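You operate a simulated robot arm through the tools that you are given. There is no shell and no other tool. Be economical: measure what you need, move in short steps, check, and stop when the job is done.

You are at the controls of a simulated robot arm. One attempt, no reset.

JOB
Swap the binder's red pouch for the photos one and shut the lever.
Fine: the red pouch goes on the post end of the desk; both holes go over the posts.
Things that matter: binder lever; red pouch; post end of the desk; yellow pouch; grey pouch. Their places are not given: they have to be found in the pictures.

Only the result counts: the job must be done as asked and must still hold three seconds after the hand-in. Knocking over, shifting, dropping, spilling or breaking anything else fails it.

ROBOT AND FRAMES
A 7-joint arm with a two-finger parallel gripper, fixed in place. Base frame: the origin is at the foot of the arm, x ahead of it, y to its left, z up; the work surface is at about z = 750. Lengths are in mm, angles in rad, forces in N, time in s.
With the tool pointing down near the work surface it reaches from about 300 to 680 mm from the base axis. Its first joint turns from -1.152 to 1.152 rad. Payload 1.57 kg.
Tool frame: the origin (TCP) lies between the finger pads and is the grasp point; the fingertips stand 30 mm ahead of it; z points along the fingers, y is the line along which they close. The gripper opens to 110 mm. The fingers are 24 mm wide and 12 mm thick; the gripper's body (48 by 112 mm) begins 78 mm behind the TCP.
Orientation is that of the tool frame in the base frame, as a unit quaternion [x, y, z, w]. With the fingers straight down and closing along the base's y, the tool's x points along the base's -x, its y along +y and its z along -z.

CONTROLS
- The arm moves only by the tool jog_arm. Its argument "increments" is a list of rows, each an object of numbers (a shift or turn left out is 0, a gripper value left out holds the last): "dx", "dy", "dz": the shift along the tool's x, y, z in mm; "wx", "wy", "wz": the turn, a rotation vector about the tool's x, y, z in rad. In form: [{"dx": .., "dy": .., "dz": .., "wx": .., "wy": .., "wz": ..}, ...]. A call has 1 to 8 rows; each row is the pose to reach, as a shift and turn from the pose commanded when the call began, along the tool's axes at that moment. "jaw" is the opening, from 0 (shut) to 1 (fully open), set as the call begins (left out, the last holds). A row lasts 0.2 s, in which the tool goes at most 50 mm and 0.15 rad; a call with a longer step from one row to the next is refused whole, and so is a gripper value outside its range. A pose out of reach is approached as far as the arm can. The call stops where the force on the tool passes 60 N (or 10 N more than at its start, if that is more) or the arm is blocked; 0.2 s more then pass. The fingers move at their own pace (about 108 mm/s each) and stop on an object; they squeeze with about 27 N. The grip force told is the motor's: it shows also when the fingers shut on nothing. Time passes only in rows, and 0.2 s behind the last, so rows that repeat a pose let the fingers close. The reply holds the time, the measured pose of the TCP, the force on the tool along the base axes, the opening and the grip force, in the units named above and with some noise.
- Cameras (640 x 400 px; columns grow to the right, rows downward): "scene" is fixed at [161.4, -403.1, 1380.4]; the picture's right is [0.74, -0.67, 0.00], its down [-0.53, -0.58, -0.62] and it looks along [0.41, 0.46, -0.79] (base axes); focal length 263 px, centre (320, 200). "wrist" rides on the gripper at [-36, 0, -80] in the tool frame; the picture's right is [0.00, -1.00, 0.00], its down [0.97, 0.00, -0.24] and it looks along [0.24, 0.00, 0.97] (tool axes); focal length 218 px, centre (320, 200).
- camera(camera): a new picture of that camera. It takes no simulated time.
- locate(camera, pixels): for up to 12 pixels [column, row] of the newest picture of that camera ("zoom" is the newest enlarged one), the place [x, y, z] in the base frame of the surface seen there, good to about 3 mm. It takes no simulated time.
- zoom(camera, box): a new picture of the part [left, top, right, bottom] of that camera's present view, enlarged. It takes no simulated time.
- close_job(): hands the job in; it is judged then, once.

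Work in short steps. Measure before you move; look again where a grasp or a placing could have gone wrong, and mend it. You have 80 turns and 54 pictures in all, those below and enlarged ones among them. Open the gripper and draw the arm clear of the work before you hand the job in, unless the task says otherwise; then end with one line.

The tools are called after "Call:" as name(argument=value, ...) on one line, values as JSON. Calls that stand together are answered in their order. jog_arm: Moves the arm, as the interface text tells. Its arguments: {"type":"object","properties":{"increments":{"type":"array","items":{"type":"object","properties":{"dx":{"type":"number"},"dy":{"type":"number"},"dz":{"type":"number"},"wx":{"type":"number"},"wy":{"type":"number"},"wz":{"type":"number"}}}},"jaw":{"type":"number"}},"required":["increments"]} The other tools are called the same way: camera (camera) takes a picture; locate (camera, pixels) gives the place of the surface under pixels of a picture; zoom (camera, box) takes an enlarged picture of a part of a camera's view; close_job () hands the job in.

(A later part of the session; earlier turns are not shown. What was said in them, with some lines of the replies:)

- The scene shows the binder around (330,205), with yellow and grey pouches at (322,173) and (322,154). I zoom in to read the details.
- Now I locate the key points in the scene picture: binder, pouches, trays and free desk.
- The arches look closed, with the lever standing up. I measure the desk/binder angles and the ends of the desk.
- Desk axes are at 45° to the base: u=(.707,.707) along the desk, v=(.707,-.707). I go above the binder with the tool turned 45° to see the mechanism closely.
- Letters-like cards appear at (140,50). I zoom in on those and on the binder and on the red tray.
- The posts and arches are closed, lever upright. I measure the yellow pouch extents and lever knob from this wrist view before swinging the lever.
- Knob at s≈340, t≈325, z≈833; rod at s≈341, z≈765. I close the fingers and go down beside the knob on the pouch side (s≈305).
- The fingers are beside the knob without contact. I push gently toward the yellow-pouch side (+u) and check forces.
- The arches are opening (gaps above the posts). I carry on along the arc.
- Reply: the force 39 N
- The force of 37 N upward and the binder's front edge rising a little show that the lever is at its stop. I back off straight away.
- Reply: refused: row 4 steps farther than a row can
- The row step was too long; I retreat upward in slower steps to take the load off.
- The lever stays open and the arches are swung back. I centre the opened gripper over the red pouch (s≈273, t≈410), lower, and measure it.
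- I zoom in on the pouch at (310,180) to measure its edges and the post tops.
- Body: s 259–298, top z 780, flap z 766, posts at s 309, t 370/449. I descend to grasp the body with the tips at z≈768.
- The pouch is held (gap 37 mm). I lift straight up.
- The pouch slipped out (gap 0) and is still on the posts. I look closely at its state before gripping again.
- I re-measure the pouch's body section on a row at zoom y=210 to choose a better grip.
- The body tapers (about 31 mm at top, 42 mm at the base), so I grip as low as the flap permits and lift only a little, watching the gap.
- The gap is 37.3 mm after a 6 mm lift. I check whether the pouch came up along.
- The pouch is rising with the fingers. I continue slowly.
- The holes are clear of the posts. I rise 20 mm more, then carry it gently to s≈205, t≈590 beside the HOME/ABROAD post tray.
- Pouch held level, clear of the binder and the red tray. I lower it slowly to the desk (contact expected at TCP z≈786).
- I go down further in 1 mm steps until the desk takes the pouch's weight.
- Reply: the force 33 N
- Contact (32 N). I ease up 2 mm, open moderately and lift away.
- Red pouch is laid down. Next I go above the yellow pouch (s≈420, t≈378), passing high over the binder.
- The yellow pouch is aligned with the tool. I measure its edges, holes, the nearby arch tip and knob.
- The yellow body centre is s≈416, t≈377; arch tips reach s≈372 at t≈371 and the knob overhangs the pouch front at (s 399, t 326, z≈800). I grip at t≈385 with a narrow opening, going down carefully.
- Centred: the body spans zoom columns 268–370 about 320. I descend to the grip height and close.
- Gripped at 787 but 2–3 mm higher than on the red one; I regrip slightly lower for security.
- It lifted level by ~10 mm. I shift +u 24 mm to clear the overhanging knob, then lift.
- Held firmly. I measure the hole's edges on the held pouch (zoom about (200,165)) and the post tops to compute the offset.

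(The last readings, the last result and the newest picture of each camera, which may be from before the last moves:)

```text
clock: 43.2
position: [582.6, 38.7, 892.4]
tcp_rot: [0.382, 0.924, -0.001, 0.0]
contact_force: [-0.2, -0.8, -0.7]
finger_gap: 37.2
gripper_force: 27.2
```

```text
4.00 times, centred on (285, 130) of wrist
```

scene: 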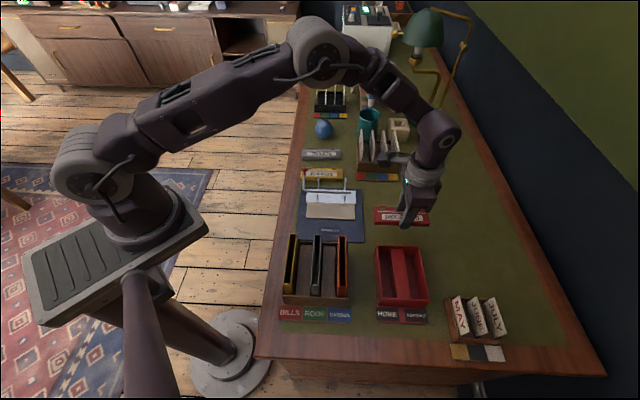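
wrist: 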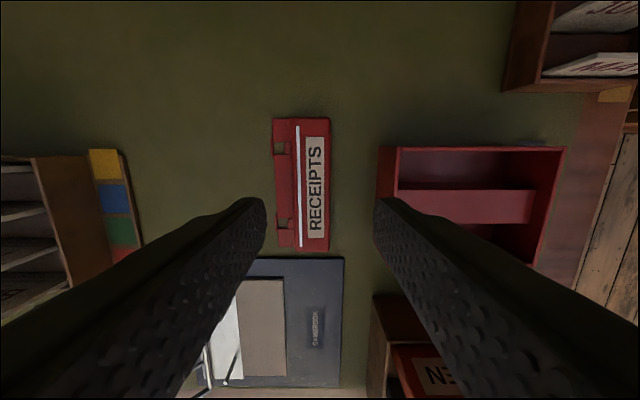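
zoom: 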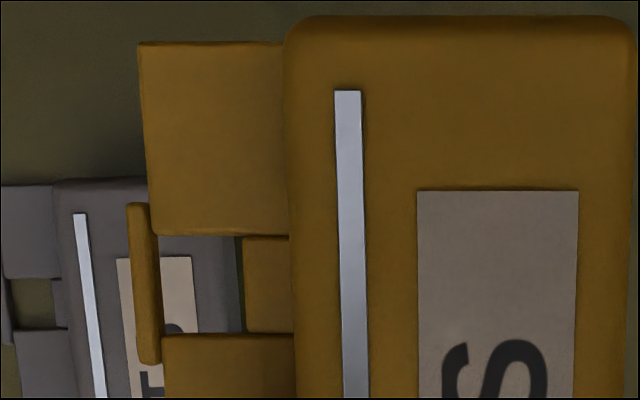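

Hole 1 sits at +31.9 (u), +33.5 (v) from the hand; posts average s≈309.6, t≈449.4/370. So the hand's target is s≈277.7, t≈416.5. I carry it there at this height.

Call:
jog_arm(increments=[{"dx": -1, "dy": -6}, {"dx": -4, "dy": -18}, {"dx": -8, "dy": -33}, {"dx": -11, "dy": -48}, {"dx": -14, "dy": -63}, {"dx": -17, "dy": -78}, {"dx": -20, "dy": -92}, {"dx": -22, "dy": -102}])

Call:
jog_arm(increments=[{"dx": -2, "dy": -8}, {"dx": -4, "dy": -20}, {"dx": -6, "dy": -33}, {"dx": -8, "dy": -45}, {"dx": -10, "dy": -54}, {"dx": -10, "dy": -59.6}, {"dx": -10, "dy": -59.6}])

Call:
jog_arm(increments=[{"dz": 8}, {"dz": 20}, {"dz": 32}, {"dz": 42}, {"dz": 48}, {"dz": 52}, {"dz": 52}])

Call:
zoom(camera="wrist", box=[205, 80, 365, 180])

Call:
zoom(camera="scene", box=[290, 160, 380, 230])

```text
clock: 45.0
position: [525.0, -48.8, 891.4]
tcp_rot: [0.383, 0.924, 0.0, 0.0]
contact_force: [-0.5, -0.7, -1.0]
finger_gap: 37.2
gripper_force: 27.2
```

```text
clock: 46.6
position: [491.1, -97.6, 891.3]
tcp_rot: [0.383, 0.924, 0.0, 0.0]
contact_force: [-0.7, 0.3, -1.1]
finger_gap: 37.3
gripper_force: 26.9
```

```text
clock: 48.2
position: [490.9, -98.0, 839.0]
tcp_rot: [0.383, 0.924, 0.0, 0.0]
contact_force: [-0.5, -0.8, -1.1]
finger_gap: 37.3
gripper_force: 27.0
```

```text
4.00 times, centred on (285, 130) of wrist
```

zoom: 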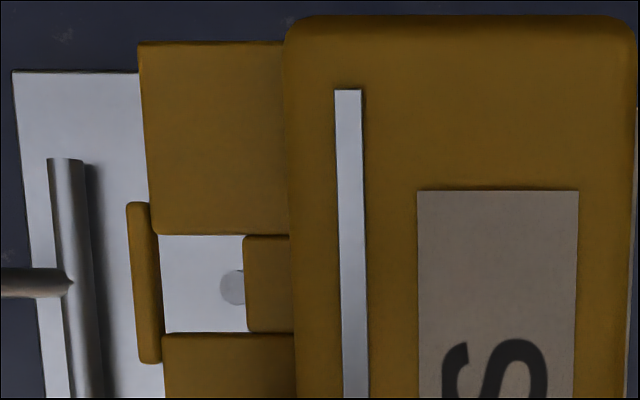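

```text
5.71 times, centred on (335, 195) of scene
```

zoom: 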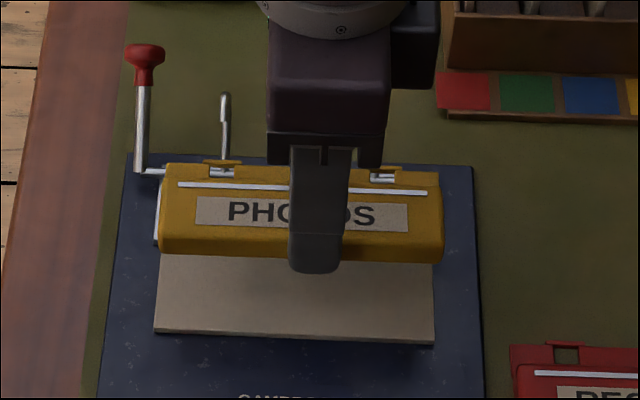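

The post appears in hole 1 with computed offset (32.0, 32.7) against the hole's (31.9, 33.5): aligned within 1 mm. I lower slowly over the posts.

Call:
jog_arm(increments=[{"dz": 4}, {"dz": 8}, {"dz": 12}, {"dz": 16}, {"dz": 20}, {"dz": 24}, {"dz": 28}, {"dz": 28}])

Call:
zoom(camera="scene", box=[290, 170, 380, 240])

```text
clock: 50.0
position: [491.4, -98.3, 809.8]
tcp_rot: [0.382, 0.924, -0.001, 0.0]
contact_force: [-0.5, -0.5, -0.9]
finger_gap: 37.3
gripper_force: 26.9
```

```text
5.71 times, centred on (335, 205) of scene
```

zoom: 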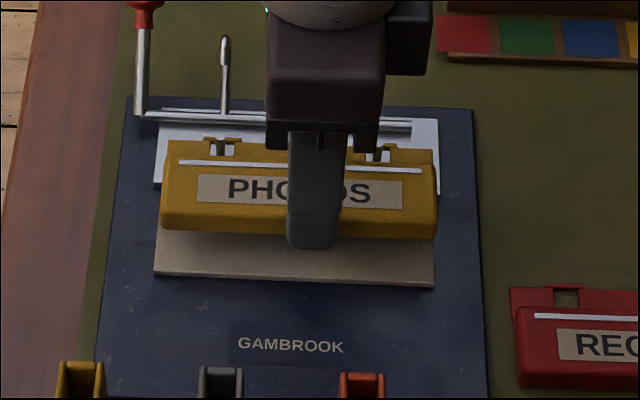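

No force and posts show in both holes. I continue down to the seat (TCP z≈794).

Call:
jog_arm(increments=[{"dz": 4}, {"dz": 8}, {"dz": 11}, {"dz": 13}, {"dz": 14.5}, {"dz": 16}])

Call:
zoom(camera="scene", box=[290, 170, 380, 240])

```text
clock: 51.4
position: [492.2, -98.3, 795.1]
tcp_rot: [0.382, 0.924, 0.0, -0.001]
contact_force: [-0.2, 0.5, -1.3]
finger_gap: 37.1
gripper_force: 27.1
```

```text
5.71 times, centred on (335, 205) of scene
```

zoom: 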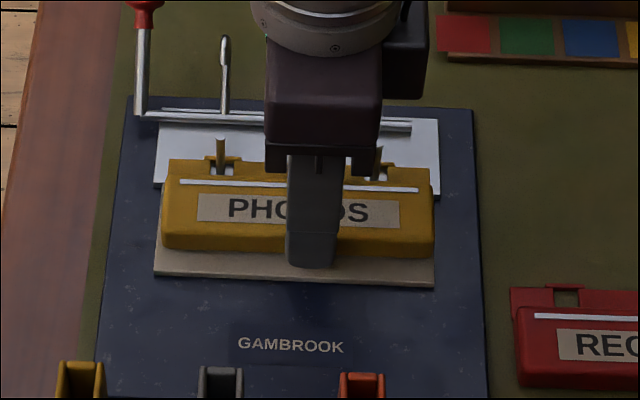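

Both posts stand through the holes. I lower the last mm or so till contact.

Call:
jog_arm(increments=[{"dz": 1}, {"dz": 2}])

```text
clock: 52.0
position: [491.1, -98.0, 794.9]
tcp_rot: [0.382, 0.924, -0.001, 0.0]
contact_force: [-5.0, -1.3, 19.4]
finger_gap: 37.4
gripper_force: 27.2
```

It is seated (19 N). I release, and rise straight up to look.

Call:
jog_arm(increments=[{"dz": -1.5}, {"dz": -1.5}, {"dz": -1.5}], jaw=0.48)

Call:
jog_arm(increments=[{"dz": -8}, {"dz": -25}, {"dz": -60}, {"dz": -105}, {"dz": -150}, {"dz": -180}])

Call:
zoom(camera="wrist", box=[190, 70, 430, 270])

Call:
zoom(camera="scene", box=[290, 160, 380, 240])

```text
clock: 52.8
position: [491.7, -97.7, 794.5]
tcp_rot: [0.383, 0.924, 0.0, 0.0]
contact_force: [-0.3, 0.2, -0.9]
finger_gap: 52.6
gripper_force: 0.0
```

```text
clock: 54.2
position: [491.5, -98.0, 975.3]
tcp_rot: [0.382, 0.924, 0.001, 0.0]
contact_force: [0.3, 0.3, 0.8]
finger_gap: 52.6
gripper_force: 0.0
```

```text
2.00 times, centred on (310, 170) of wrist
```

zoom: 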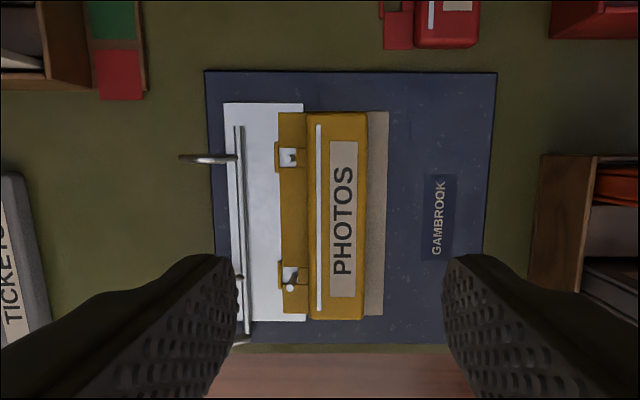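

```text
5.00 times, centred on (335, 200) of scene
```

zoom: 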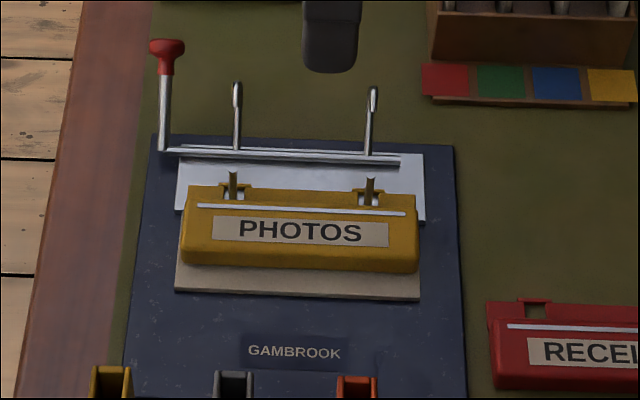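

The PHOTOS pouch is seated on both posts. Now I shut the gripper and go to the far side of the knob (s≈432, t≈326).

Call:
jog_arm(increments=[{"dx": 20, "dy": 35}, {"dx": 45, "dy": 75}, {"dx": 68, "dy": 115}, {"dx": 91, "dy": 154}, {"dx": 91, "dy": 154, "dz": 45}, {"dx": 91, "dy": 154, "dz": 90}, {"dx": 91, "dy": 154, "dz": 130}, {"dx": 91, "dy": 154, "dz": 153}], jaw=0)

Call:
zoom(camera="scene", box=[280, 130, 380, 220])

```text
clock: 56.0
position: [538.9, 77.3, 824.2]
tcp_rot: [0.383, 0.924, 0.0, 0.0]
contact_force: [-0.4, 0.1, -0.7]
finger_gap: 0.1
gripper_force: 21.5
```

```text
4.44 times, centred on (330, 175) of scene
```

zoom: 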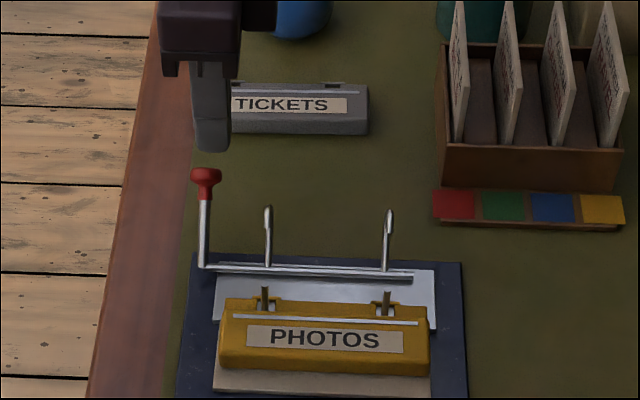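

Hand is behind the knob, in line. I push toward −u, rising along the arc.

Call:
jog_arm(increments=[{"dy": -8}, {"dy": -14}, {"dy": -20, "dz": -3}, {"dy": -26, "dz": -6}, {"dy": -32, "dz": -9}, {"dy": -38, "dz": -12}, {"dy": -44, "dz": -15}, {"dy": -50, "dz": -17}])

Call:
jog_arm(increments=[{"dy": -5, "dz": -1}, {"dy": -10, "dz": -2}, {"dy": -14, "dz": -3}, {"dy": -17, "dz": -3}])

Call:
zoom(camera="scene", box=[280, 140, 380, 230])

```text
clock: 57.8
position: [499.4, 38.9, 839.9]
tcp_rot: [0.382, 0.924, -0.001, 0.0]
contact_force: [0.9, 0.1, -0.2]
finger_gap: 0.0
gripper_force: 21.0
```

```text
clock: 58.8
position: [485.9, 27.3, 842.9]
tcp_rot: [0.382, 0.924, 0.0, 0.0]
contact_force: [0.1, -0.5, 0.3]
finger_gap: 0.1
gripper_force: 21.0
```

```text
4.44 times, centred on (330, 185) of scene
```

zoom: 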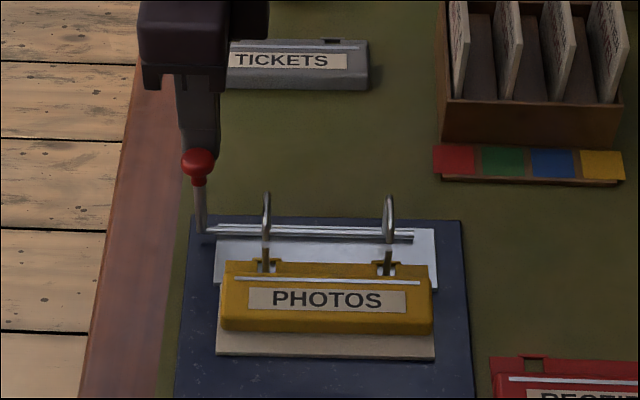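

Nearly closed. I push the last few mm in small steps until the force rises.

Call:
jog_arm(increments=[{"dy": -1.5}, {"dy": -3}, {"dy": -4.5}, {"dy": -6}])

Call:
zoom(camera="scene", box=[295, 175, 367, 220])

```text
clock: 59.8
position: [484.3, 22.3, 842.9]
tcp_rot: [0.382, 0.924, 0.001, 0.0]
contact_force: [3.4, 3.8, 1.8]
finger_gap: 0.0
gripper_force: 21.5
```

```text
8.89 times, centred on (331, 198) of scene
```

zoom: 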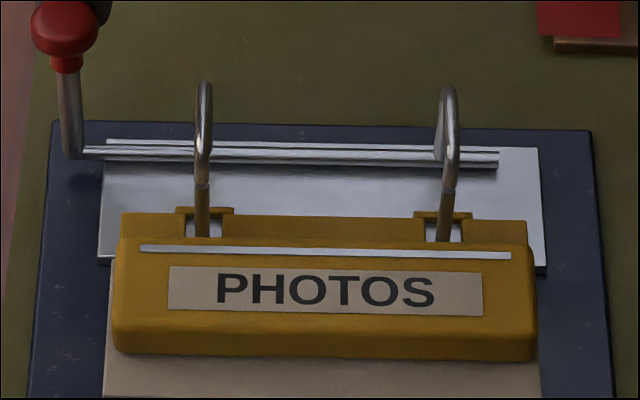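

The arches meet the posts again and 5 N shows the stop. I press 2 mm more to be sure, then back away.

Call:
jog_arm(increments=[{"dy": -1}, {"dy": -2}])

Call:
jog_arm(increments=[{"dy": 8}, {"dy": 25}, {"dy": 30, "dz": -40}, {"dy": 30, "dz": -85}, {"dy": 30, "dz": -130}, {"dy": 0, "dz": -170}, {"dx": -20, "dy": -30, "dz": -200}, {"dx": -20, "dy": -30, "dz": -200}], jaw=0)

Call:
zoom(camera="scene", box=[295, 175, 367, 220])

Call:
camera(camera="scene")

```text
clock: 60.4
position: [481.6, 23.1, 843.8]
tcp_rot: [0.383, 0.924, -0.001, 0.0]
contact_force: [4.0, 4.3, 5.2]
finger_gap: 0.0
gripper_force: 21.7
```

```text
clock: 62.2
position: [476.5, -11.7, 1042.6]
tcp_rot: [0.382, 0.924, -0.001, -0.001]
contact_force: [-0.4, 0.4, 1.0]
finger_gap: 0.1
gripper_force: 21.6
```

```text
8.89 times, centred on (331, 198) of scene
```

zoom: 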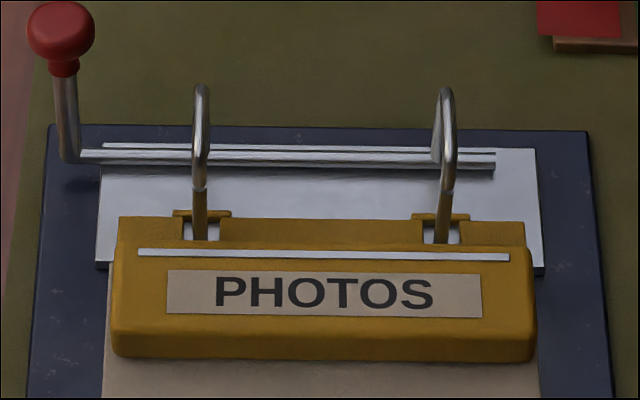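

```text
4 pictures are left
```

scene: 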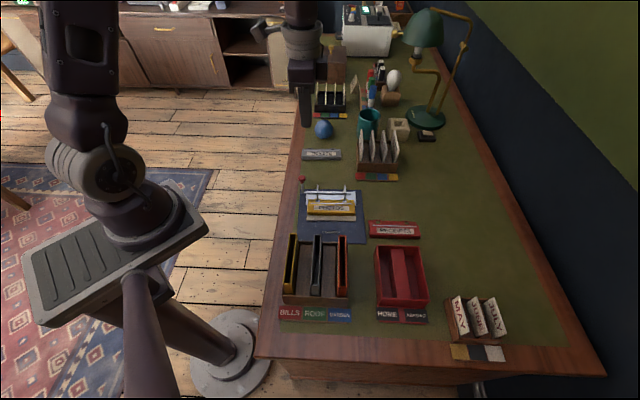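

The lever is shut, the yellow pouch is on both posts, and the red pouch lies beside the post tray. I open the gripper and draw back higher.

Call:
jog_arm(increments=[{"dz": -30}, {"dz": -60}, {"dz": -60}], jaw=0.9)

Call:
close_job()

```text
clock: 63.0
position: [477.8, -11.2, 1103.1]
tcp_rot: [0.383, 0.924, 0.001, 0.0]
contact_force: [-0.2, 0.7, -0.6]
finger_gap: 99.3
gripper_force: 0.1
```

```text
The job is handed in.
```

The photos pouch is on both binder posts with the lever shut, and the red pouch lies by the HOME/ABROAD tray, which I took to be the post end; the binder itself shifted about 2–3 mm while I worked the lever.
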